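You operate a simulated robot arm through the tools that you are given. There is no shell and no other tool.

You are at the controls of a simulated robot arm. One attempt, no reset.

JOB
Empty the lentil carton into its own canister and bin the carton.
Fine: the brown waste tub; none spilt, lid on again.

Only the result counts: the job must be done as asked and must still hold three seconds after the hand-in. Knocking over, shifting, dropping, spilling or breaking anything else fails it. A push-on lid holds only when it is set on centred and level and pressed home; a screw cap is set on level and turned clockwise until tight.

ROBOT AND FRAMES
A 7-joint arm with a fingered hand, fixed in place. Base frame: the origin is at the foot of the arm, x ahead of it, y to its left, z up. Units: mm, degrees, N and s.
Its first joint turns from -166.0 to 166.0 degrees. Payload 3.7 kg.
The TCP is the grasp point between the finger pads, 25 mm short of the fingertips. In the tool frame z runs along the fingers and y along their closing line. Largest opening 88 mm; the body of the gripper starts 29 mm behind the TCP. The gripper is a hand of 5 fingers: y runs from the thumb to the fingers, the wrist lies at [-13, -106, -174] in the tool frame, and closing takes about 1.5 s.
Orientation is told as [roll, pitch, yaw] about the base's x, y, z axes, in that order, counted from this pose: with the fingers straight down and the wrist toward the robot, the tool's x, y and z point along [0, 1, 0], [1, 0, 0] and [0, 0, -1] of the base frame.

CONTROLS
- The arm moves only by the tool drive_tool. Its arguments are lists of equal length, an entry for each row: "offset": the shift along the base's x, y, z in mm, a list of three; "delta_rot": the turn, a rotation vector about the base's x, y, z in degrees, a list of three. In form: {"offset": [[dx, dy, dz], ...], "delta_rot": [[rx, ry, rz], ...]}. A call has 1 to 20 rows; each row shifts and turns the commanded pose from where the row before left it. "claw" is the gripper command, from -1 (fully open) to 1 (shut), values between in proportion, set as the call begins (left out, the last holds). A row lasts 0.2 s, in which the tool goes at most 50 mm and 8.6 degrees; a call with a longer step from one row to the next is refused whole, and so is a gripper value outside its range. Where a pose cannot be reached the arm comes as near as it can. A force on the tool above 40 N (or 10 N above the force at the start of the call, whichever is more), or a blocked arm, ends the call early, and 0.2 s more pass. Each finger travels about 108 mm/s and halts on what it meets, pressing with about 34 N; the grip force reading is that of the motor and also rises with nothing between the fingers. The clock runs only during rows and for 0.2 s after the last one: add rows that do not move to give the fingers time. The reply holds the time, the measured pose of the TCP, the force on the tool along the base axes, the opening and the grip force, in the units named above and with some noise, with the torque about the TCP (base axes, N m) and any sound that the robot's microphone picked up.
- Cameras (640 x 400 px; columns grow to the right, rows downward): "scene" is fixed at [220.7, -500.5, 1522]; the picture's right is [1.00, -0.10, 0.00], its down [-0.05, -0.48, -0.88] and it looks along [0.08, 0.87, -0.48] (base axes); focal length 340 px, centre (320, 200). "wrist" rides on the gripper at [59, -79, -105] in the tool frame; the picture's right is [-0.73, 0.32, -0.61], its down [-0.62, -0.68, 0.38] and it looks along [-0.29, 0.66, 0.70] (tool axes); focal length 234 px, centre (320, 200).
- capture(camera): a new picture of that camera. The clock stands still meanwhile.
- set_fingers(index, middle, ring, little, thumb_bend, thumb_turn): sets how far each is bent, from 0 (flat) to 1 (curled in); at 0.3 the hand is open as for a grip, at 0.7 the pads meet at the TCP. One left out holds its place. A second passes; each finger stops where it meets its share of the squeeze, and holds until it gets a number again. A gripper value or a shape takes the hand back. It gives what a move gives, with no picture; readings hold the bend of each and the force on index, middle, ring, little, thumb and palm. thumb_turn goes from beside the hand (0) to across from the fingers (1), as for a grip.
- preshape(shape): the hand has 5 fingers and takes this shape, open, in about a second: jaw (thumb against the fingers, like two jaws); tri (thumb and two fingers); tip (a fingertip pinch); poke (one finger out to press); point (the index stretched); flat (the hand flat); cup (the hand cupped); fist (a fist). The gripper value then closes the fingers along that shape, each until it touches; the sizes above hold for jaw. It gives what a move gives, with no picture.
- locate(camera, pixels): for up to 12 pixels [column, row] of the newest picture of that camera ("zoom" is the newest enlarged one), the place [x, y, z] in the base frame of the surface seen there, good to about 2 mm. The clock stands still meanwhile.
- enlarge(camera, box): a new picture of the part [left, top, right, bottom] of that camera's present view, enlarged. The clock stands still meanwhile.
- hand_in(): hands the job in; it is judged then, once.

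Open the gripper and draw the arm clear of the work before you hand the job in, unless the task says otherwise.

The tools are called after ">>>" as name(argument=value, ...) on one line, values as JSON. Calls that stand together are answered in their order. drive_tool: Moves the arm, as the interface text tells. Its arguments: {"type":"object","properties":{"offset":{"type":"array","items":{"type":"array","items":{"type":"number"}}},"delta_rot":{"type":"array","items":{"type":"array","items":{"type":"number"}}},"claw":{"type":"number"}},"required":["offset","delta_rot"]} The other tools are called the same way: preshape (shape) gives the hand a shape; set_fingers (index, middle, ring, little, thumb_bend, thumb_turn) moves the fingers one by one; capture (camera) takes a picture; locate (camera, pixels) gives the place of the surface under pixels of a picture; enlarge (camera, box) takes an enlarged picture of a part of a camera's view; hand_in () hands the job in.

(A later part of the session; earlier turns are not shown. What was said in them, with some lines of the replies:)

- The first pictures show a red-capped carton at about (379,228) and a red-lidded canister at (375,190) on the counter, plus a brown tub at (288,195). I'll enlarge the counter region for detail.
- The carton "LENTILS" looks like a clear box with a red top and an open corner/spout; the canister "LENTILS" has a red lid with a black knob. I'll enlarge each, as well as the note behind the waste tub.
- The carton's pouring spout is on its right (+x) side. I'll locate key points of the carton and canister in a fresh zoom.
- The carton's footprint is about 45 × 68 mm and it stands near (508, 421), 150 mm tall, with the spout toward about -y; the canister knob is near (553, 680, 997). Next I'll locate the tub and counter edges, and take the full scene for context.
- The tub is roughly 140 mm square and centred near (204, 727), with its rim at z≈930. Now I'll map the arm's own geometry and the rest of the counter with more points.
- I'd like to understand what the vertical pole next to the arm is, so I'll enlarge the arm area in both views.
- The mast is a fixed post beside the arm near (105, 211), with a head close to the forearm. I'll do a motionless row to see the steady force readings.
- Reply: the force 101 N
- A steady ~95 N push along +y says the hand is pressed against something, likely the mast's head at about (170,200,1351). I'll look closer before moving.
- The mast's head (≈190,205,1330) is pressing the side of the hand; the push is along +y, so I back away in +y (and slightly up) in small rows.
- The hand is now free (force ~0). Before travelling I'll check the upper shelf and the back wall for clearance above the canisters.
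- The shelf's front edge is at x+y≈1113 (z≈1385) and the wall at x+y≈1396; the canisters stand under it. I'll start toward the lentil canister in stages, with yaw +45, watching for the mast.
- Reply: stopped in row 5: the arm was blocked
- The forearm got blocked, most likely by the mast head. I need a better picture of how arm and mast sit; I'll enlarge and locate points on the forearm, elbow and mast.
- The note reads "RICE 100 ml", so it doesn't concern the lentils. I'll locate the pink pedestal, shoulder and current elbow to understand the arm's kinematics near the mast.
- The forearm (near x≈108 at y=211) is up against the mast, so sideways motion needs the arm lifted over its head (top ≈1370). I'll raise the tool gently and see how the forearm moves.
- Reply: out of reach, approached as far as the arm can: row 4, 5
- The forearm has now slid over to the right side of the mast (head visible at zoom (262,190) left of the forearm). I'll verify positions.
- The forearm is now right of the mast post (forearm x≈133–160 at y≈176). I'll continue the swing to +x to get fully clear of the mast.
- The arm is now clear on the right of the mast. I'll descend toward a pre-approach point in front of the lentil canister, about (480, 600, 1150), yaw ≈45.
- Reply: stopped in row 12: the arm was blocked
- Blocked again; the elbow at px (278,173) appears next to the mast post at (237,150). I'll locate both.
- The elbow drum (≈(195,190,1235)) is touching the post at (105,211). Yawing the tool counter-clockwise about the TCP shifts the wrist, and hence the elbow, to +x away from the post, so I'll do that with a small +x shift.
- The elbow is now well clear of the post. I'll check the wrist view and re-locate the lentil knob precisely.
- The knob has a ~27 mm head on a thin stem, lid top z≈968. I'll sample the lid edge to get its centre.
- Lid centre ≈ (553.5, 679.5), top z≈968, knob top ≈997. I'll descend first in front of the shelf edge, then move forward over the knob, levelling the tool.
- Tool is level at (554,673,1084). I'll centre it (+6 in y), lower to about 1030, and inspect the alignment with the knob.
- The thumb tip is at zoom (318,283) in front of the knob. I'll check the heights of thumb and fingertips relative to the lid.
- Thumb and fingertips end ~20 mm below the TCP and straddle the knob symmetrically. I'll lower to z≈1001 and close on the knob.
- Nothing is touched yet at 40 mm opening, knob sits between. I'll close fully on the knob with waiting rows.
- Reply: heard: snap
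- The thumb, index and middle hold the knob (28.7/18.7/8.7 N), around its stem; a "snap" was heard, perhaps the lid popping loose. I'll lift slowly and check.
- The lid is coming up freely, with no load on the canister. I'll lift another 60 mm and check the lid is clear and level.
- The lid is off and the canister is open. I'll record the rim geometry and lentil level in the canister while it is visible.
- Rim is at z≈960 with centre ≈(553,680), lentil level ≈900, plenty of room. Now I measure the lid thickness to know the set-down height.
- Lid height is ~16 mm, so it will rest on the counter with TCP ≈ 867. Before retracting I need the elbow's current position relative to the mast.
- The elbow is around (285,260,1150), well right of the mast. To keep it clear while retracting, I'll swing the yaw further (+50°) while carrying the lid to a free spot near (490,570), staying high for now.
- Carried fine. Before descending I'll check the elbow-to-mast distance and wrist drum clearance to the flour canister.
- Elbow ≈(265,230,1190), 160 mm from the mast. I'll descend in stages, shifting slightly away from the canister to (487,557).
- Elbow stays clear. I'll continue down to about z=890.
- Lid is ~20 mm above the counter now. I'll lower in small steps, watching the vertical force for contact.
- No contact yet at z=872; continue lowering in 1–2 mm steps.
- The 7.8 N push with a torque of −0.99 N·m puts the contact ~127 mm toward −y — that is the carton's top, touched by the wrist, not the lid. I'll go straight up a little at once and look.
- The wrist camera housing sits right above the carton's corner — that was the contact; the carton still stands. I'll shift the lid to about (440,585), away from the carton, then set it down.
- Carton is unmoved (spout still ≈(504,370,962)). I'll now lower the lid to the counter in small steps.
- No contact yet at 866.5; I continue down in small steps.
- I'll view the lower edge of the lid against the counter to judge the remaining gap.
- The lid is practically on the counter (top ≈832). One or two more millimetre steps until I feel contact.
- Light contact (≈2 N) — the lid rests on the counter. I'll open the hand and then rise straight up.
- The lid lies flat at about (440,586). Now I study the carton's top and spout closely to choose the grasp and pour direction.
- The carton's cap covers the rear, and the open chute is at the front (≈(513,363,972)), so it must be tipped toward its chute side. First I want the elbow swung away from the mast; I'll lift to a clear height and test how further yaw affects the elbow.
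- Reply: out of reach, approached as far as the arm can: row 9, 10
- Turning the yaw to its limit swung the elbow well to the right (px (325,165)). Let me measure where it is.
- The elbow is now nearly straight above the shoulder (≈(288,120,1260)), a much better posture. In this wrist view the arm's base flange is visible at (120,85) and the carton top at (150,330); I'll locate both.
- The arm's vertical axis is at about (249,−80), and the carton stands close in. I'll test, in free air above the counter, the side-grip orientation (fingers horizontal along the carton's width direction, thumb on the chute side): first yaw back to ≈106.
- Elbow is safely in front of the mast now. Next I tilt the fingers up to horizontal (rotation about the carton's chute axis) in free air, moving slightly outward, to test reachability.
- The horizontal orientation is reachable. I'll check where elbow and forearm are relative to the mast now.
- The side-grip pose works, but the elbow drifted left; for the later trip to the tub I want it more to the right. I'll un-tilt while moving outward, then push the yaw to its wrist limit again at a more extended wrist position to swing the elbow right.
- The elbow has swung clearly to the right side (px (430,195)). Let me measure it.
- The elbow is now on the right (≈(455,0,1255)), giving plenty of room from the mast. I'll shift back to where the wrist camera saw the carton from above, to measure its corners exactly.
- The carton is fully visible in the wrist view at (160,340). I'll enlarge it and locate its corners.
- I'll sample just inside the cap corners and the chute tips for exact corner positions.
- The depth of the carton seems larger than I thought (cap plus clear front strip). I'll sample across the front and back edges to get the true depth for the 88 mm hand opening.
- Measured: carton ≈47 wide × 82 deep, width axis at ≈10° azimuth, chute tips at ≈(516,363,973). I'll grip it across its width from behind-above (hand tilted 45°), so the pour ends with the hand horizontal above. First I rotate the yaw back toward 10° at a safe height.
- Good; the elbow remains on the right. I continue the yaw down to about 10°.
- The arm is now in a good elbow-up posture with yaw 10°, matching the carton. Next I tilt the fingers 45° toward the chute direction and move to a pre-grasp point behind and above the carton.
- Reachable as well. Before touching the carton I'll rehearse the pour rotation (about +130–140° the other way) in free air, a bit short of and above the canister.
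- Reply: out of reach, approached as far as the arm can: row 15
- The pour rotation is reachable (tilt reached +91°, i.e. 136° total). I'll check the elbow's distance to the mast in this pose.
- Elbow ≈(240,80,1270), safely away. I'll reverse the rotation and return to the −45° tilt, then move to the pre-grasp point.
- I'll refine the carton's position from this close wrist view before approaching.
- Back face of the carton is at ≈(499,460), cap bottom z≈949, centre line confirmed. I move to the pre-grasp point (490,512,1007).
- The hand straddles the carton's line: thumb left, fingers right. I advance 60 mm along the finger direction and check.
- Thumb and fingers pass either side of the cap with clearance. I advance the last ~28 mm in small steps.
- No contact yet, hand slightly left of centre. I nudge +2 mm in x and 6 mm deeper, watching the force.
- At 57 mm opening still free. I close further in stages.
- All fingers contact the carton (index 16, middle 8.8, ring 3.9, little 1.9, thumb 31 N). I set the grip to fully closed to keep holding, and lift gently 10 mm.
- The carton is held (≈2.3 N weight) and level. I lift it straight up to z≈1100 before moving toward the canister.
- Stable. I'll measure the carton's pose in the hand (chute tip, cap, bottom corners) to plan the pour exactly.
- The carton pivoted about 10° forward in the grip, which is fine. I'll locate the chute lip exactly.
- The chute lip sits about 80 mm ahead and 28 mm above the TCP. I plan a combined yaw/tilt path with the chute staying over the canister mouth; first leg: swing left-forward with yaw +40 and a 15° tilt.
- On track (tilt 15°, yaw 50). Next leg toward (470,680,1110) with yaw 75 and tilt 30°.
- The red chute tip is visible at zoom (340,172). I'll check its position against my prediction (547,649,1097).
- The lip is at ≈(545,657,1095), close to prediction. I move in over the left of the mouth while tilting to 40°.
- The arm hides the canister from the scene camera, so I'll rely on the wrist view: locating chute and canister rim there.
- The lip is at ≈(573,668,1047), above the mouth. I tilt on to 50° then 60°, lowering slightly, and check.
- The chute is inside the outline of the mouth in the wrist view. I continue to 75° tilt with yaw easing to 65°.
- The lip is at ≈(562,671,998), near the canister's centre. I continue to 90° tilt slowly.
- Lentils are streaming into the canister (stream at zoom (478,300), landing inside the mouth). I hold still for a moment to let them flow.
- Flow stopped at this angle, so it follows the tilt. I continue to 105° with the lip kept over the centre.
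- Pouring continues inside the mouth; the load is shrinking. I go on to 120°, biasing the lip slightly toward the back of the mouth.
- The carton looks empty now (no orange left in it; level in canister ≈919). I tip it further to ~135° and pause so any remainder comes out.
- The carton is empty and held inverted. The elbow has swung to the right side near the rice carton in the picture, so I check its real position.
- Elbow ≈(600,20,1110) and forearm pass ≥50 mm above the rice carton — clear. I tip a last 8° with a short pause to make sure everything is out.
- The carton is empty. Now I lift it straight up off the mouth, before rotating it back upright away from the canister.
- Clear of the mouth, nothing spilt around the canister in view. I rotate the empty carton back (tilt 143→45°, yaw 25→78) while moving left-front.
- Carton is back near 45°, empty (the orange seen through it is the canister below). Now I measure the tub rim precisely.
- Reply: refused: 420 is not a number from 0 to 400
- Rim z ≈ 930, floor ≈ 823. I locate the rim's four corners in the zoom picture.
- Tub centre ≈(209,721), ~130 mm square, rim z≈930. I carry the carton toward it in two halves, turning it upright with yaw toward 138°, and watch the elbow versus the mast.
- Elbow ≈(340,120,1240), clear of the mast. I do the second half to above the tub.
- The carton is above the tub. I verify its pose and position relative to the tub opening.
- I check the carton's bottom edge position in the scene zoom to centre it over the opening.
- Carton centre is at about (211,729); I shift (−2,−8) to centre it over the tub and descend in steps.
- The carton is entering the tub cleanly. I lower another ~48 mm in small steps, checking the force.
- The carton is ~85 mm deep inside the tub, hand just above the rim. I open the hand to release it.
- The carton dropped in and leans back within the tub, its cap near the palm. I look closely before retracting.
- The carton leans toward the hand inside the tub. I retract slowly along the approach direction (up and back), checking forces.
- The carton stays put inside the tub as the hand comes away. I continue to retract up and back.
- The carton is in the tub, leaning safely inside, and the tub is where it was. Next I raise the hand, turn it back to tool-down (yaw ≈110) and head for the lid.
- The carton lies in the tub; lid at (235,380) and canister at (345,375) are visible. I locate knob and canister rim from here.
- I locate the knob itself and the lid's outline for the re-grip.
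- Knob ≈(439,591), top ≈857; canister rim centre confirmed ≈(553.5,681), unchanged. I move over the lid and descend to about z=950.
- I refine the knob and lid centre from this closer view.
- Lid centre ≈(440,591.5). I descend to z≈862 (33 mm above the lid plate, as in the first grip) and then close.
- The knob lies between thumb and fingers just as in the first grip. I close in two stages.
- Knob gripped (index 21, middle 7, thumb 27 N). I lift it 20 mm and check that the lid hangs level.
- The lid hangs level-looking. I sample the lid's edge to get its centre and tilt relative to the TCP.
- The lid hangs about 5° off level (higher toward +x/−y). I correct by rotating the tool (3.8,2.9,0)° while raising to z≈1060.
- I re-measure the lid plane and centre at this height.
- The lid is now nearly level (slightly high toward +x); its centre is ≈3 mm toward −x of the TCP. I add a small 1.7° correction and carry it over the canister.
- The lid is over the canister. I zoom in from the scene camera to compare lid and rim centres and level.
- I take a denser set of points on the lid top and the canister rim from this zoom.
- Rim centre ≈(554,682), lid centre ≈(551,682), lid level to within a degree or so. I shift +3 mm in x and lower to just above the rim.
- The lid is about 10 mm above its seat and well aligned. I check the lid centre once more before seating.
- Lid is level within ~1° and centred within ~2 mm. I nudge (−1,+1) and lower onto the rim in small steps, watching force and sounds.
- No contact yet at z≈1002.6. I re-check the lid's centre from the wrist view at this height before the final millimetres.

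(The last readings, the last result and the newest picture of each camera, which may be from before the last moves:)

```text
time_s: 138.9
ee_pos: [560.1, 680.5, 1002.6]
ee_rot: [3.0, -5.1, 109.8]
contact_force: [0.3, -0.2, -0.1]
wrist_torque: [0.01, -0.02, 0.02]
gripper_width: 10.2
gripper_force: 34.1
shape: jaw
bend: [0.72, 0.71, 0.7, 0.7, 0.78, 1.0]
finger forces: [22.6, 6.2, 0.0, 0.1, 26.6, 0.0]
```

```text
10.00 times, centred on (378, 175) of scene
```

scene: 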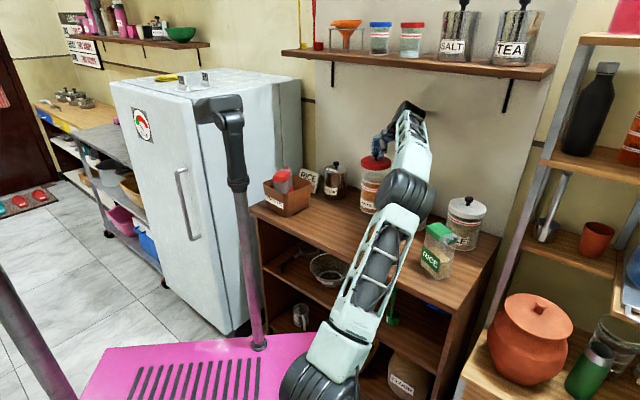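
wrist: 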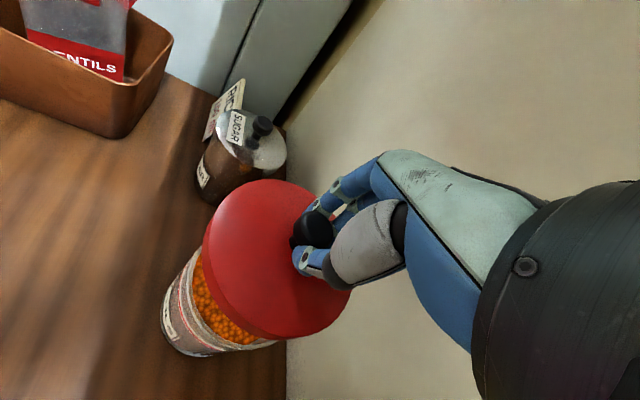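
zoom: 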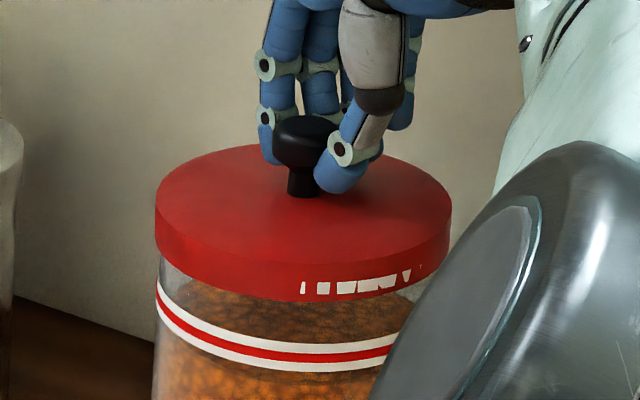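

The rim's white stripe just pokes through the lid skirt at the front, i.e. the lid sits ~2 mm too far toward +y. I shift −2 mm in y before seating.

>>> drive_tool(offset=[[0, -1, 0], [0, -1, 0], [0, 0, 0]], delta_rot=[[0, 0, 0], [0, 0, 0], [0, 0, 0]])

>>> enlarge(camera="scene", box=[355, 155, 400, 195])

>>> enlarge(camera="wrist", box=[140, 150, 400, 370])

```text
time_s: 139.7
ee_pos: [558.6, 679.7, 1002.7]
ee_rot: [3.1, -5.1, 109.8]
contact_force: [0.5, -0.6, -0.6]
wrist_torque: [0.0, -0.01, -0.04]
gripper_width: 10.6
gripper_force: 33.9
shape: jaw
bend: [0.72, 0.71, 0.7, 0.7, 0.78, 1.0]
finger forces: [22.6, 6.4, 0.1, 0.1, 26.6, 0.0]
```

```text
10.00 times, centred on (378, 175) of scene
```

zoom: 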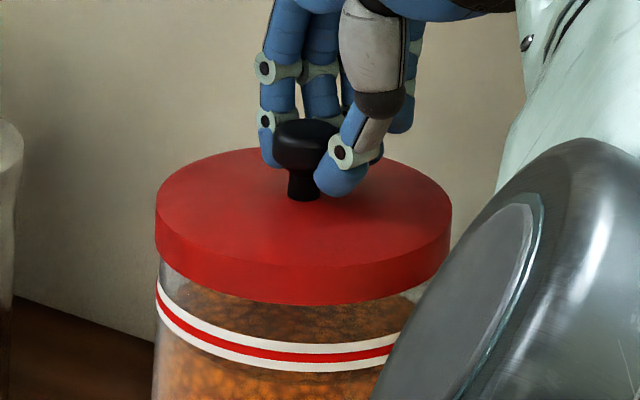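

```text
1.82 times, centred on (270, 260) of wrist
```

zoom: 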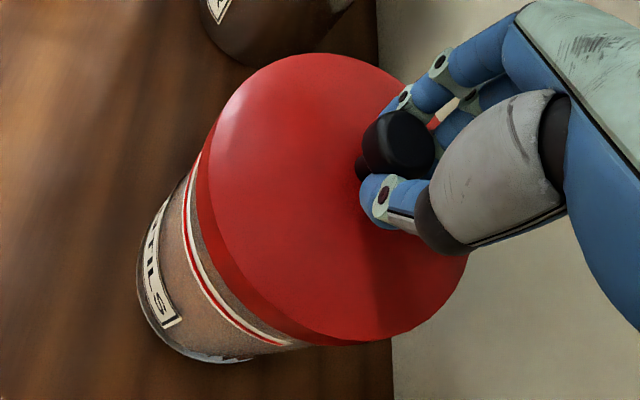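

Now the skirt covers the rim all round. I lower in 1 mm steps to contact.

>>> drive_tool(offset=[[0, 0, -1.2], [0, 0, 0]], delta_rot=[[0, 0, 0], [0, 0, 0]])

>>> drive_tool(offset=[[0, 0, -1.2], [0, 0, 0]], delta_rot=[[0, 0, 0], [0, 0, 0]])

>>> drive_tool(offset=[[0, 0, -1.2], [0, 0, 0]], delta_rot=[[0, 0, 0], [0, 0, 0]])

```text
time_s: 140.3
ee_pos: [559.8, 679.1, 1001.0]
ee_rot: [3.0, -5.1, 109.7]
contact_force: [0.1, -0.1, -1.0]
wrist_torque: [-0.01, -0.01, -0.01]
gripper_width: 10.1
gripper_force: 33.9
shape: jaw
bend: [0.72, 0.71, 0.7, 0.7, 0.78, 1.0]
finger forces: [22.6, 6.2, 0.0, 0.0, 26.6, 0.0]
```

```text
time_s: 140.9
ee_pos: [559.4, 679.2, 1000.3]
ee_rot: [3.0, -5.2, 109.9]
contact_force: [-0.4, -0.2, -0.7]
wrist_torque: [0.0, 0.02, 0.01]
gripper_width: 10.4
gripper_force: 34.1
shape: jaw
bend: [0.72, 0.71, 0.7, 0.7, 0.78, 1.0]
finger forces: [22.5, 6.4, 0.0, 0.1, 26.6, 0.0]
```

```text
time_s: 141.5
ee_pos: [560.1, 680.0, 999.2]
ee_rot: [3.0, -5.2, 109.8]
contact_force: [0.3, 0.2, 0.9]
wrist_torque: [0.08, 0.01, -0.01]
gripper_width: 10.3
gripper_force: 33.8
shape: jaw
bend: [0.72, 0.71, 0.7, 0.7, 0.78, 1.0]
finger forces: [22.1, 6.5, 0.0, 0.0, 26.6, 0.0]
```

First light contact. I continue pressing gently in 1 mm steps.

>>> drive_tool(offset=[[0, 0, -1], [0, 0, 0]], delta_rot=[[0, 0, 0], [0, 0, 0]])

>>> drive_tool(offset=[[0, 0, -1], [0, 0, 0]], delta_rot=[[0, 0, 0], [0, 0, 0]])

>>> drive_tool(offset=[[0, 0, -1], [0, 0, 0]], delta_rot=[[0, 0, 0], [0, 0, 0]])

```text
time_s: 142.1
ee_pos: [560.0, 679.7, 999.1]
ee_rot: [2.9, -5.2, 109.8]
contact_force: [4.3, -0.8, 7.2]
wrist_torque: [0.03, 0.02, -0.04]
gripper_width: 10.6
gripper_force: 34.2
shape: jaw
bend: [0.72, 0.71, 0.7, 0.7, 0.78, 1.0]
finger forces: [20.8, 7.8, 0.0, 0.0, 27.8, 0.1]
heard: snap
```

```text
time_s: 142.7
ee_pos: [558.4, 679.4, 997.8]
ee_rot: [2.9, -5.2, 109.7]
contact_force: [4.9, -1.9, 14.0]
wrist_torque: [0.06, 0.0, -0.03]
gripper_width: 10.7
gripper_force: 34.2
shape: jaw
bend: [0.72, 0.71, 0.7, 0.7, 0.78, 1.0]
finger forces: [20.0, 8.6, 0.0, 0.0, 28.8, 0.0]
```

```text
time_s: 143.3
ee_pos: [558.6, 679.8, 999.3]
ee_rot: [2.9, -5.1, 109.8]
contact_force: [8.0, -1.7, 18.5]
wrist_torque: [0.09, 0.04, -0.01]
gripper_width: 11.4
gripper_force: 34.1
shape: jaw
bend: [0.72, 0.71, 0.7, 0.7, 0.78, 1.0]
finger forces: [19.7, 9.1, 0.0, 0.0, 29.4, 0.0]
```

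A "snap" was heard at ~7 N – the lid has clicked on. I relieve the side load (+1 mm x) and most of the push, then check.

>>> drive_tool(offset=[[0.5, 0, 0.7], [0.5, 0, 0.8], [0, 0, 0]], delta_rot=[[0, 0, 0], [0, 0, 0], [0, 0, 0]])

>>> enlarge(camera="scene", box=[355, 155, 400, 195])

>>> enlarge(camera="wrist", box=[140, 150, 400, 370])

```text
time_s: 144.1
ee_pos: [560.1, 677.9, 997.7]
ee_rot: [3.0, -5.2, 109.7]
contact_force: [3.5, 0.3, 13.2]
wrist_torque: [0.13, 0.11, -0.07]
gripper_width: 11.5
gripper_force: 34.0
shape: jaw
bend: [0.72, 0.71, 0.7, 0.7, 0.78, 1.0]
finger forces: [21.4, 7.8, 0.0, 0.0, 27.7, 0.0]
```

```text
10.00 times, centred on (378, 175) of scene
```

zoom: 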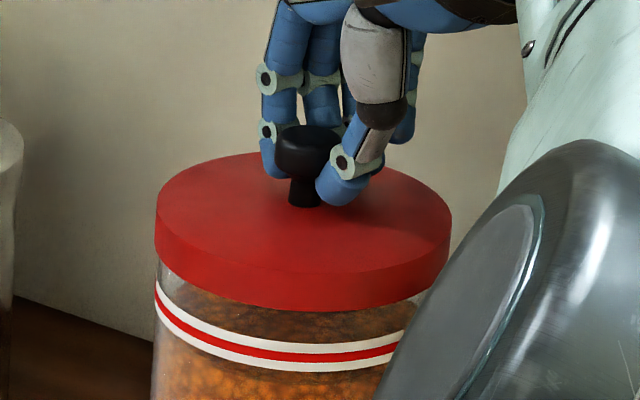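

```text
1.82 times, centred on (270, 260) of wrist
```

zoom: 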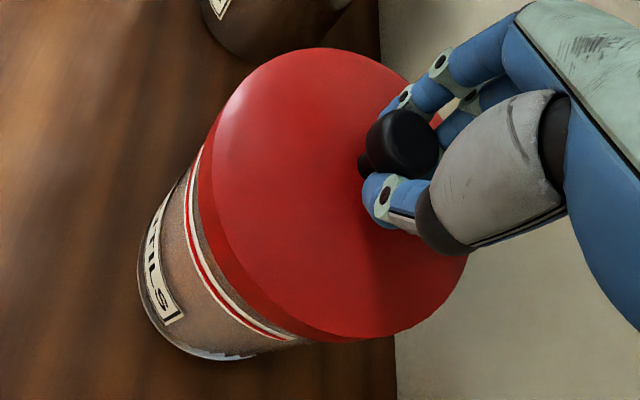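

The lid looks seated. I relieve a little more, then open the hand without lifting.

>>> drive_tool(offset=[[0, 0, 0.8], [0, 0, 0.5], [0, 0, 0]], delta_rot=[[0, 0, 0], [0, 0, 0], [0, 0, 0]])

>>> drive_tool(offset=[[0, 0, 0], [0, 0, 0], [0, 0, 0], [0, 0, 0], [0, 0, 0], [0, 0, 0], [0, 0, 0]], delta_rot=[[0, 0, 0], [0, 0, 0], [0, 0, 0], [0, 0, 0], [0, 0, 0], [0, 0, 0], [0, 0, 0]], claw=-1)

>>> enlarge(camera="scene", box=[350, 150, 400, 200])

```text
time_s: 144.9
ee_pos: [560.8, 678.1, 998.0]
ee_rot: [3.1, -5.0, 109.8]
contact_force: [4.3, 1.2, 6.8]
wrist_torque: [0.1, 0.03, -0.06]
gripper_width: 11.1
gripper_force: 33.9
shape: jaw
bend: [0.72, 0.71, 0.7, 0.7, 0.78, 1.0]
finger forces: [21.4, 8.4, 0.1, 0.0, 27.6, 0.1]
```

```text
time_s: 146.5
ee_pos: [560.2, 678.0, 998.4]
ee_rot: [3.0, -5.3, 109.8]
contact_force: [0.3, -0.2, 0.6]
wrist_torque: [0.0, -0.03, 0.0]
gripper_width: 87.7
gripper_force: 0.0
shape: jaw
bend: [0.3, 0.3, 0.3, 0.3, 0.3, 0.98]
finger forces: [0.0, 0.1, 0.0, 0.1, 0.1, 0.0]
```

```text
8.00 times, centred on (375, 175) of scene
```

zoom: 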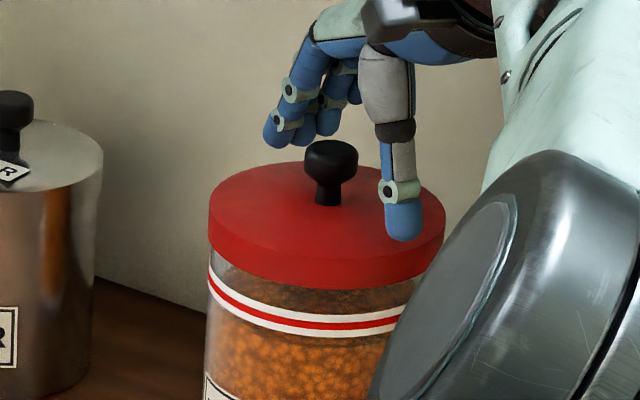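

Released without any new sound. I raise straight up, and inspect the lid's seat.

>>> drive_tool(offset=[[0, 0, 6], [0, 0, 10], [0, 0, 12], [0, 0, 14], [0, 0, 14], [0, 0, 14]], delta_rot=[[0, 0, 0], [0, 0, 0], [0, 0, 0], [0, 0, 0], [0, 0, 0], [0, 0, 0]])

>>> enlarge(camera="scene", box=[350, 155, 400, 220])

>>> locate(camera="zoom", pixels=[[245, 90], [400, 90], [320, 125], [270, 65], [390, 65], [320, 40], [255, 110], [390, 112], [290, 122], [350, 123], [300, 80], [360, 85]])

>>> capture(camera="wrist")

```text
time_s: 147.9
ee_pos: [558.4, 679.9, 1068.8]
ee_rot: [3.0, -5.2, 109.9]
contact_force: [-0.5, 0.4, 0.6]
wrist_torque: [0.02, -0.01, 0.01]
gripper_width: 87.7
gripper_force: 0.1
shape: jaw
bend: [0.3, 0.3, 0.3, 0.3, 0.3, 0.98]
finger forces: [0.0, 0.0, 0.0, 0.0, 0.0, 0.0]
```

```text
6.15 times, centred on (375, 188) of scene
```

zoom: 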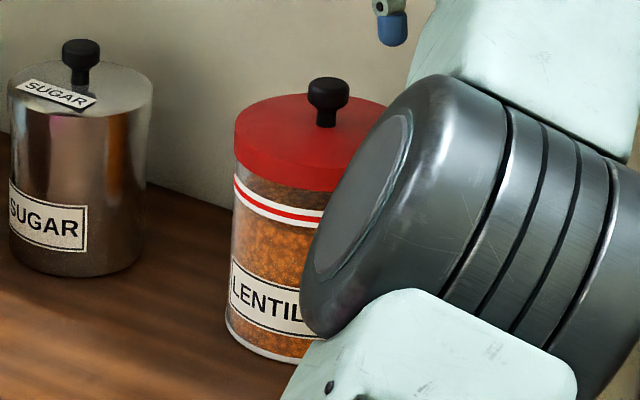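

```text
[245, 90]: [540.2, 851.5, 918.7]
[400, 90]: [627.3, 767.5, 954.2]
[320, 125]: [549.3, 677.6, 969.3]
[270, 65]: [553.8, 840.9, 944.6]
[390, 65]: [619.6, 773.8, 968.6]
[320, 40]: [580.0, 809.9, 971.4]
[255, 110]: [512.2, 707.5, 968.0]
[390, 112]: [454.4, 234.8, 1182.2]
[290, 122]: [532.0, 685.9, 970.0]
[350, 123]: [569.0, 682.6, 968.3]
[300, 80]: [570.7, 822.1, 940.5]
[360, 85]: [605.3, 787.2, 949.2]
```

```text
taken
```

wrist: 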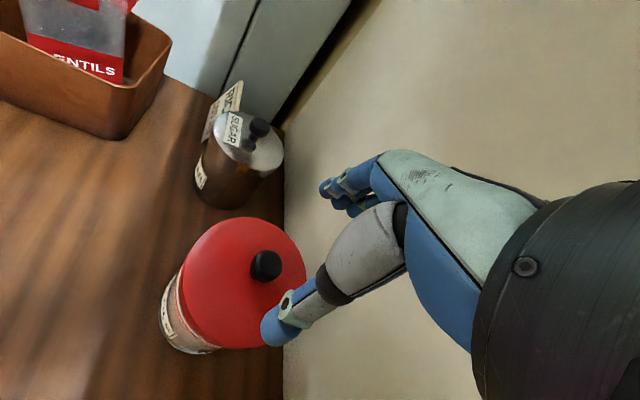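

The lid top is back at z≈969 as originally. I verify its level and centring from the wrist view.

>>> enlarge(camera="wrist", box=[140, 190, 330, 370])

>>> locate(camera="zoom", pixels=[[160, 120], [230, 75], [300, 70], [380, 100], [150, 200], [170, 280], [230, 325], [290, 345], [220, 180], [280, 240], [395, 160], [290, 150]])

```text
2.22 times, centred on (235, 280) of wrist
```

zoom: 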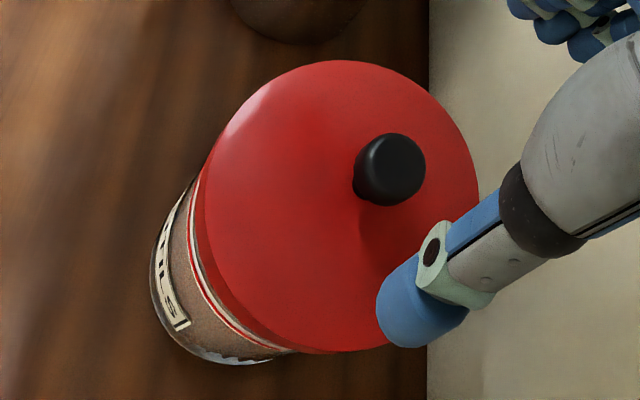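

```text
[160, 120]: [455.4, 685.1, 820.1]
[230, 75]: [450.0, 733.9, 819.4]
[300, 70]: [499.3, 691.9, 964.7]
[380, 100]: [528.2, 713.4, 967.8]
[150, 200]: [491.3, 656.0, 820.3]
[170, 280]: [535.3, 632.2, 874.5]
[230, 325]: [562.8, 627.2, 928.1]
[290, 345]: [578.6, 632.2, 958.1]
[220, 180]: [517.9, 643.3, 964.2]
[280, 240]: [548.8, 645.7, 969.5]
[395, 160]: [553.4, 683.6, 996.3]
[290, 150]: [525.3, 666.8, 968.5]
```

Lid looks level and centred. For certainty I'll give the knob one more straight push: level the tool, close the empty hand, centre over the knob.

>>> drive_tool(offset=[[-1.5, 0.5, 0], [-1.5, 0.5, 0], [-1.5, 0, 0], [0, 0, 0], [0, 0, 0], [0, 0, 0], [0, 0, 0], [0, 0, 0]], delta_rot=[[-1.3, -1.5, 0], [-1.3, -1.5, 0], [-1.2, -1.6, 0], [0, 0, 0], [0, 0, 0], [0, 0, 0], [0, 0, 0], [0, 0, 0]], claw=1)

>>> enlarge(camera="scene", box=[350, 130, 400, 190])

>>> enlarge(camera="wrist", box=[180, 160, 400, 370])

```text
time_s: 149.7
ee_pos: [553.4, 681.4, 1068.4]
ee_rot: [-0.1, 0.0, 109.8]
contact_force: [-1.2, 0.1, -0.3]
wrist_torque: [0.0, 0.0, -0.01]
gripper_width: 0.3
gripper_force: 33.9
shape: jaw
bend: [0.7, 0.7, 0.7, 0.7, 0.72, 1.0]
finger forces: [0.0, 0.0, 0.1, 0.1, 0.0, 0.0]
```

```text
6.67 times, centred on (375, 160) of scene
```

zoom: 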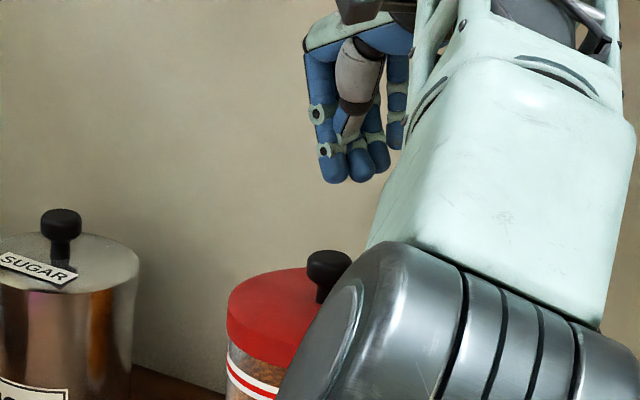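

```text
1.90 times, centred on (290, 265) of wrist
```

zoom: 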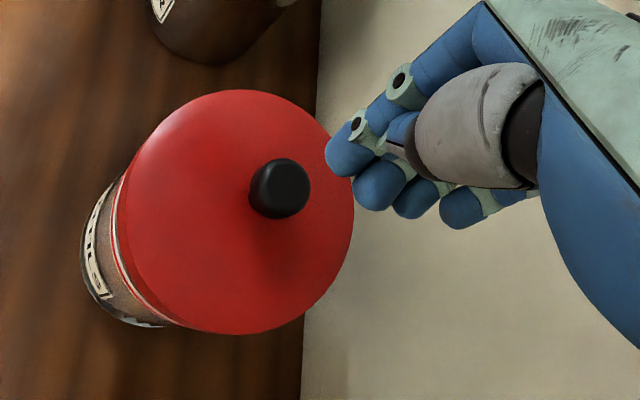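

The closed fingertips are above the knob. I descend and press in small steps.

>>> drive_tool(offset=[[0, 0, -10], [0, 0, -10], [0, 0, -8], [0, 0, -4], [0, 0, 0]], delta_rot=[[0, 0, 0], [0, 0, 0], [0, 0, 0], [0, 0, 0], [0, 0, 0]])

>>> enlarge(camera="wrist", box=[180, 160, 400, 370])

>>> enlarge(camera="scene", box=[350, 130, 400, 190])

```text
time_s: 150.9
ee_pos: [555.5, 680.3, 1036.7]
ee_rot: [-0.1, -0.1, 109.9]
contact_force: [-0.8, 1.1, 0.7]
wrist_torque: [0.0, -0.01, -0.02]
gripper_width: 0.0
gripper_force: 34.2
shape: jaw
bend: [0.7, 0.7, 0.7, 0.7, 0.72, 1.0]
finger forces: [0.1, 0.0, 0.1, 0.0, 0.0, 0.0]
```

```text
1.90 times, centred on (290, 265) of wrist
```

zoom: 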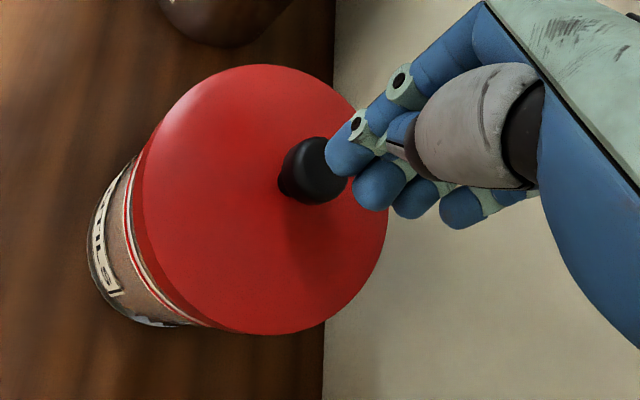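

```text
6.67 times, centred on (375, 160) of scene
```

zoom: 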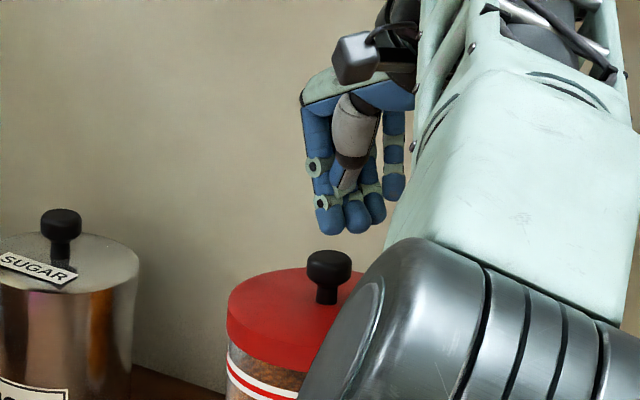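

The index tip is right above the knob. I press down in small steps and watch the force.

>>> drive_tool(offset=[[0, 0, -4], [0, 0, -3], [0, 0, 0]], delta_rot=[[0, 0, 0], [0, 0, 0], [0, 0, 0]])

>>> drive_tool(offset=[[0, 0, -3], [0, 0, 0]], delta_rot=[[0, 0, 0], [0, 0, 0]])

>>> drive_tool(offset=[[0, 0, -2], [0, 0, 0]], delta_rot=[[0, 0, 0], [0, 0, 0]])

```text
time_s: 151.7
ee_pos: [554.8, 681.2, 1029.9]
ee_rot: [-0.1, 0.0, 110.0]
contact_force: [0.1, 0.1, -0.6]
wrist_torque: [0.0, -0.02, 0.01]
gripper_width: 0.0
gripper_force: 33.7
shape: jaw
bend: [0.7, 0.7, 0.7, 0.7, 0.72, 1.0]
finger forces: [0.0, 0.0, 0.0, 0.1, 0.0, 0.0]
```

```text
time_s: 152.3
ee_pos: [556.2, 681.7, 1026.4]
ee_rot: [-0.1, -0.1, 109.9]
contact_force: [-0.3, 0.3, -0.4]
wrist_torque: [0.01, 0.02, -0.05]
gripper_width: 0.1
gripper_force: 33.7
shape: jaw
bend: [0.7, 0.7, 0.7, 0.7, 0.72, 1.0]
finger forces: [0.0, 0.0, 0.0, 0.0, 0.1, 0.0]
```

```text
time_s: 152.9
ee_pos: [555.2, 680.8, 1024.7]
ee_rot: [-0.1, 0.1, 109.9]
contact_force: [-0.3, -0.1, 0.1]
wrist_torque: [0.04, 0.02, 0.0]
gripper_width: 0.3
gripper_force: 34.4
shape: jaw
bend: [0.7, 0.7, 0.7, 0.7, 0.72, 1.0]
finger forces: [0.0, 0.1, 0.0, 0.0, 0.0, 0.0]
```

No contact yet at 1024.7; I continue down in 2 mm steps.

>>> drive_tool(offset=[[0, 0, -2], [0, 0, 0]], delta_rot=[[0, 0, 0], [0, 0, 0]])

>>> drive_tool(offset=[[0, 0, -2], [0, 0, 0]], delta_rot=[[0, 0, 0], [0, 0, 0]])

>>> drive_tool(offset=[[0, 0, -1.5], [0, 0, 0]], delta_rot=[[0, 0, 0], [0, 0, 0]])

```text
time_s: 153.5
ee_pos: [553.7, 679.7, 1021.4]
ee_rot: [-0.1, 0.0, 109.8]
contact_force: [0.3, -0.4, -0.3]
wrist_torque: [-0.02, 0.02, -0.05]
gripper_width: 0.0
gripper_force: 34.2
shape: jaw
bend: [0.7, 0.7, 0.7, 0.7, 0.72, 1.0]
finger forces: [0.0, 0.0, 0.1, 0.0, 0.1, 0.0]
```

```text
time_s: 154.1
ee_pos: [553.8, 681.3, 1020.7]
ee_rot: [-0.1, 0.1, 109.9]
contact_force: [-0.5, 0.1, 1.2]
wrist_torque: [0.02, -0.02, -0.02]
gripper_width: 0.0
gripper_force: 34.1
shape: jaw
bend: [0.7, 0.7, 0.7, 0.7, 0.72, 1.0]
finger forces: [0.9, 0.1, 0.0, 0.0, 0.1, 0.0]
```

```text
time_s: 154.7
ee_pos: [556.2, 680.3, 1020.9]
ee_rot: [0.0, -0.1, 110.0]
contact_force: [0.8, 3.6, 6.7]
wrist_torque: [0.06, -0.02, 0.01]
gripper_width: 0.0
gripper_force: 33.4
shape: jaw
bend: [0.7, 0.7, 0.7, 0.7, 0.72, 1.0]
finger forces: [8.0, 0.0, 0.0, 0.0, 0.0, 0.0]
```

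Contact is made with the index tip but slightly off-axis (3.6 N sideways toward +y). I lift 3 mm, shift −4 mm in y to centre it, and press again.

>>> drive_tool(offset=[[0, 0, 3], [0, -4, 0], [0, 0, -2], [0, 0, 0]], delta_rot=[[0, 0, 0], [0, 0, 0], [0, 0, 0], [0, 0, 0]])

>>> drive_tool(offset=[[0, 0, -1.5], [0, 0, 0]], delta_rot=[[0, 0, 0], [0, 0, 0]])

>>> drive_tool(offset=[[0, 0, -1], [0, 0, 0]], delta_rot=[[0, 0, 0], [0, 0, 0]])

```text
time_s: 155.7
ee_pos: [554.9, 674.2, 1020.3]
ee_rot: [-0.2, -0.2, 109.9]
contact_force: [0.7, 1.9, 5.5]
wrist_torque: [0.03, -0.01, -0.02]
gripper_width: 0.0
gripper_force: 34.1
shape: jaw
bend: [0.7, 0.7, 0.7, 0.7, 0.72, 1.0]
finger forces: [6.4, 0.0, 0.0, 0.0, 0.1, 0.1]
```

```text
time_s: 156.3
ee_pos: [555.5, 676.2, 1019.4]
ee_rot: [-0.1, -0.3, 109.8]
contact_force: [-4.8, 3.3, 19.0]
wrist_torque: [-0.03, 0.11, -0.01]
gripper_width: 0.0
gripper_force: 34.2
shape: jaw
bend: [0.7, 0.7, 0.7, 0.7, 0.72, 1.0]
finger forces: [19.2, 0.0, 0.0, 0.0, 0.0, 0.1]
```

```text
time_s: 156.9
ee_pos: [555.3, 676.4, 1020.0]
ee_rot: [-0.1, -0.3, 109.8]
contact_force: [-6.3, 4.3, 26.0]
wrist_torque: [0.0, 0.19, -0.06]
gripper_width: 0.0
gripper_force: 34.0
shape: jaw
bend: [0.7, 0.7, 0.7, 0.7, 0.72, 1.0]
finger forces: [26.4, 0.0, 0.0, 0.1, 0.1, 0.0]
```

Pressed with 26 N, no give and no further sound – the lid is home. I rise straight up, well clear.

>>> drive_tool(offset=[[0, 0, 2], [0, 0, 4], [0, 0, 10], [0, 0, 12], [0, 0, 12], [0, 0, 12], [0, 0, 12]], delta_rot=[[0, 0, 0], [0, 0, 0], [0, 0, 0], [0, 0, 0], [0, 0, 0], [0, 0, 0], [0, 0, 0]])

>>> drive_tool(offset=[[-8, -16, 2], [-8, -16, 2], [-8, -16, 2], [-8, -16, 2], [-8, -16, 2], [-8, -16, 2], [-8, -16, 2], [-8, -16, 2]], delta_rot=[[0, 0, 0], [0, 0, 0], [0, 0, 0], [0, 0, 0], [0, 0, 0], [0, 0, 0], [0, 0, 0], [0, 0, 0]], claw=-1)

>>> capture(camera="scene")

>>> capture(camera="wrist")

```text
time_s: 158.5
ee_pos: [555.5, 675.7, 1082.7]
ee_rot: [-0.1, 0.0, 109.9]
contact_force: [0.4, -0.6, 0.4]
wrist_torque: [-0.03, 0.01, 0.02]
gripper_width: 0.2
gripper_force: 34.3
shape: jaw
bend: [0.7, 0.7, 0.7, 0.7, 0.72, 1.0]
finger forces: [0.0, 0.1, 0.0, 0.0, 0.0, 0.0]
```

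```text
time_s: 160.3
ee_pos: [490.7, 548.9, 1095.4]
ee_rot: [-0.1, 0.0, 109.9]
contact_force: [0.4, 0.7, 0.4]
wrist_torque: [0.01, -0.02, 0.01]
gripper_width: 87.6
gripper_force: 0.0
shape: jaw
bend: [0.3, 0.3, 0.3, 0.3, 0.3, 0.98]
finger forces: [0.1, 0.1, 0.0, 0.0, 0.1, 0.1]
```

```text
taken
```

scene: 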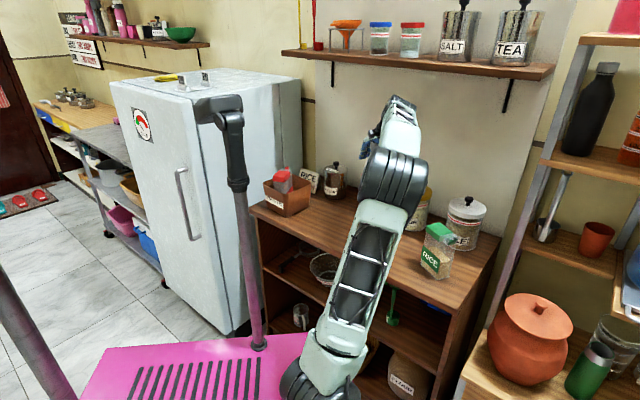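

```text
taken
```

wrist: 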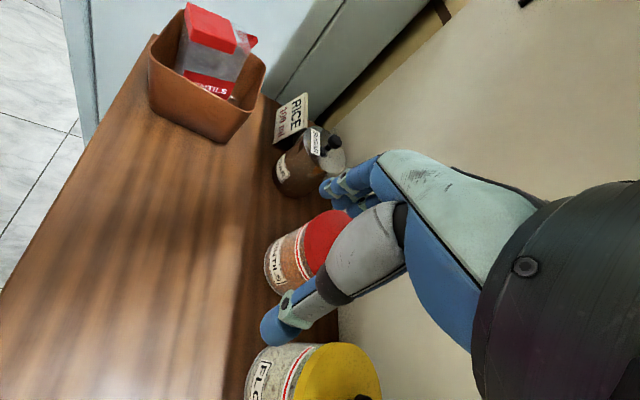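

The counter looks clean and the lid is on. I retract the arm further up and back to get an unobstructed final view.

>>> drive_tool(offset=[[-6, -12, 14], [-6, -12, 14], [-6, -12, 14], [-6, -12, 14], [-6, -12, 14], [-6, -12, 14], [-6, -12, 14], [-6, -12, 14]], delta_rot=[[0, 0, 0], [0, 0, 0], [0, 0, 0], [0, 0, 0], [0, 0, 0], [0, 0, 0], [0, 0, 0], [0, 0, 0]])

>>> capture(camera="scene")

>>> capture(camera="wrist")

```text
time_s: 162.1
ee_pos: [441.8, 453.1, 1208.3]
ee_rot: [-0.1, 0.1, 109.9]
contact_force: [0.0, -0.1, -0.7]
wrist_torque: [-0.01, 0.01, 0.0]
gripper_width: 87.8
gripper_force: 0.1
shape: jaw
bend: [0.3, 0.3, 0.3, 0.3, 0.3, 0.98]
finger forces: [0.0, 0.1, 0.0, 0.0, 0.0, 0.1]
```

```text
taken
```

scene: 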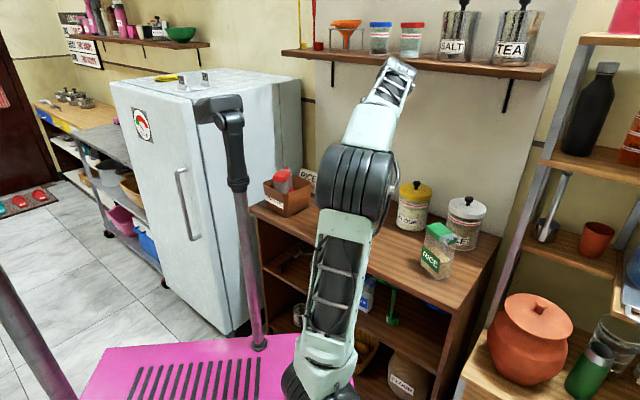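

```text
taken
```

wrist: 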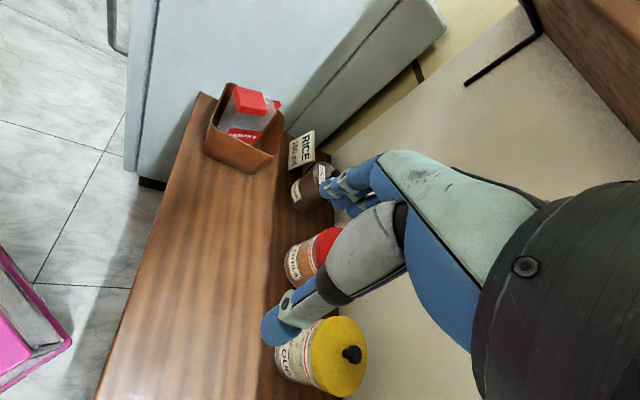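

The elbow hides the canister in the scene view; I swing the yaw to move the elbow right for an unobstructed check.

>>> drive_tool(offset=[[0, -4, 0], [0, -4, 0], [0, -4, 0], [0, -4, 0], [0, -4, 0], [0, -4, 0], [0, -4, 0], [0, -4, 0], [0, -4, 0], [0, -4, 0]], delta_rot=[[0, 0, 7.5], [0, 0, 7.5], [0, 0, 7.5], [0, 0, 7.5], [0, 0, 7.5], [0, 0, 7.5], [0, 0, 7.5], [0, 0, 7.5], [0, 0, 7.5], [0, 0, 7.5]])

>>> capture(camera="scene")

```text
time_s: 164.3
ee_pos: [442.7, 414.0, 1208.7]
ee_rot: [-0.1, 0.0, -174.9]
contact_force: [-0.2, -0.6, 0.1]
wrist_torque: [-0.03, -0.03, 0.04]
gripper_width: 87.8
gripper_force: 0.1
shape: jaw
bend: [0.3, 0.3, 0.3, 0.3, 0.3, 0.98]
finger forces: [0.0, 0.0, 0.0, 0.0, 0.0, 0.0]
```

```text
taken
```

scene: 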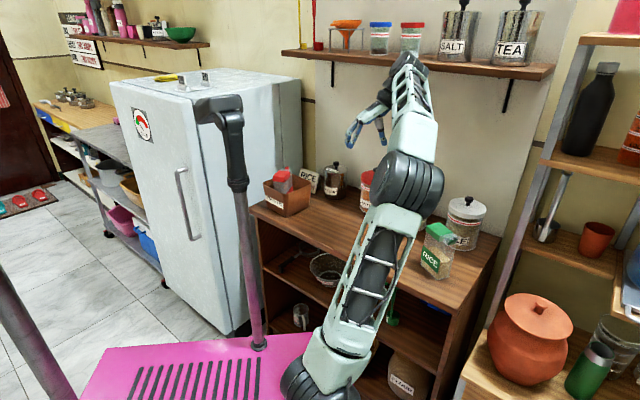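

>>> enlarge(camera="scene", box=[245, 140, 395, 240])

>>> enlarge(camera="scene", box=[345, 155, 395, 220])

>>> enlarge(camera="scene", box=[255, 155, 325, 220])

>>> locate(camera="zoom", pixels=[[156, 168], [295, 225], [450, 160], [320, 60], [300, 70], [240, 110], [300, 100], [200, 150]])

```text
4.00 times, centred on (320, 190) of scene
```

zoom: 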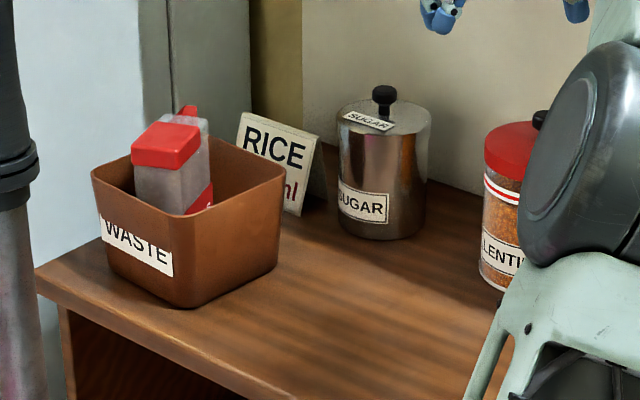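

```text
6.15 times, centred on (370, 188) of scene
```

zoom: 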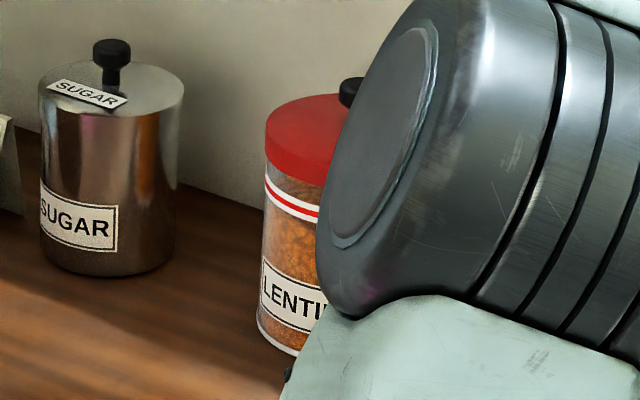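

```text
6.15 times, centred on (290, 188) of scene
```

zoom: 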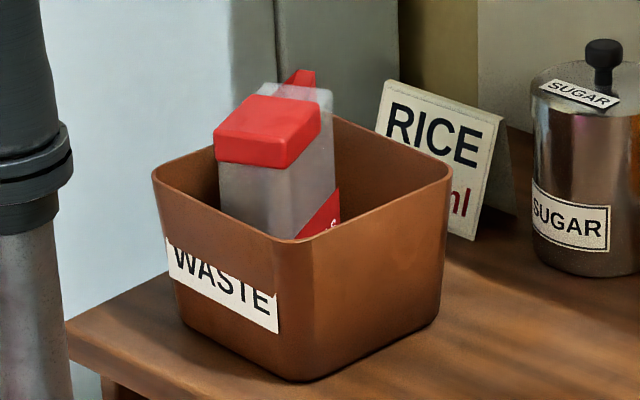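

```text
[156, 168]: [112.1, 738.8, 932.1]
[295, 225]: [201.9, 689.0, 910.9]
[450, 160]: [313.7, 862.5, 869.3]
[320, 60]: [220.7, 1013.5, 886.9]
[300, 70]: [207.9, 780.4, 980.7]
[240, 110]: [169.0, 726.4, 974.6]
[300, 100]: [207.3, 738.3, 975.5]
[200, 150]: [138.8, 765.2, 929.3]
```

The carton stands inside the tub, the tub and the note are unmoved, and the counter is clean. One last check of the lid's height and the rim line before handing in.

>>> enlarge(camera="scene", box=[355, 160, 385, 190])

>>> locate(camera="zoom", pixels=[[150, 170], [200, 130], [240, 150], [180, 200], [220, 210], [170, 290], [130, 200], [250, 120]])

>>> capture(camera="wrist")

```text
13.33 times, centred on (370, 175) of scene
```

zoom: 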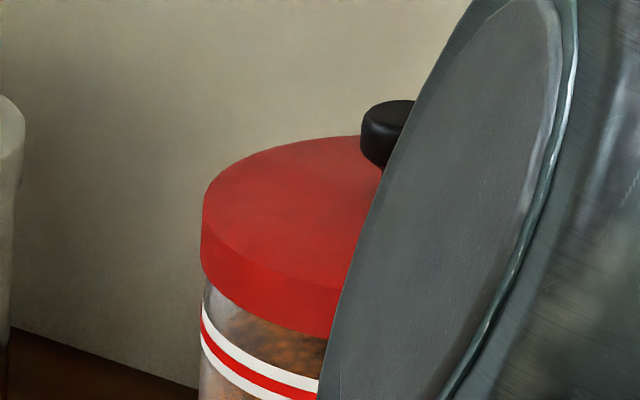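

```text
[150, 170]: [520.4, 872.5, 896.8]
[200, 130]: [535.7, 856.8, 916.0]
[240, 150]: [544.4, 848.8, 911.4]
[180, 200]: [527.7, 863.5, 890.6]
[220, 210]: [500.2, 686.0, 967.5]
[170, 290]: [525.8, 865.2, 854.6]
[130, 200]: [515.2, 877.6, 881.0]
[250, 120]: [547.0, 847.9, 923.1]
```

```text
taken
```

wrist: 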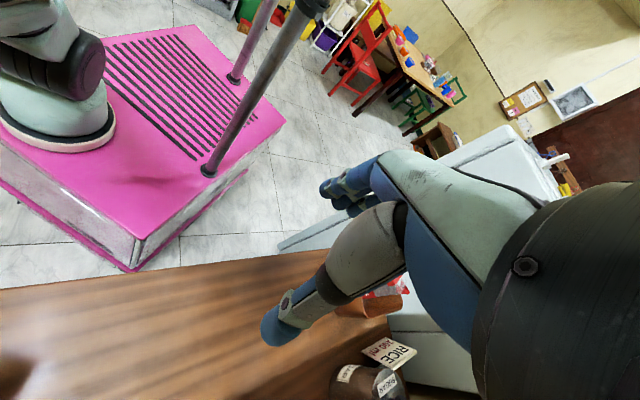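

The lid sits level at z≈968, just as at the start. The carton is empty and in the brown tub, nothing is spilt, the hand is open and the arm is clear. I hand in.

>>> hand_in()

```text
The job is handed in.
```

The lentils are in their own canister, the lid is back on, and the empty carton is in the brown waste tub. I've handed the job in; no verdict came back.

- **Pour:** The carton looked completely empty after tipping. I saw no spilt lentils on the counter in the later pictures.
- **Lid:** It clicked on with a snap at about 7 N. A final 26 N push on the knob gave no further movement. It sits at about the same height as before (z ≈ 968), and the arm hid part of it in the last picture.
- **Carton:** It stands in the tub with its top about 45 mm above the rim. The tub and the sign behind it look unmoved.
- **Contacts along the way:**
  - The hand was already pressed against the robot's mast when the job began. The arm then bumped the mast while working free and swung its pivoting head aside.
  - While I was setting the lid down, the wrist camera housing touched the top of the carton lightly. The carton did not move.

The gripper is open and the arm is clear of the work.
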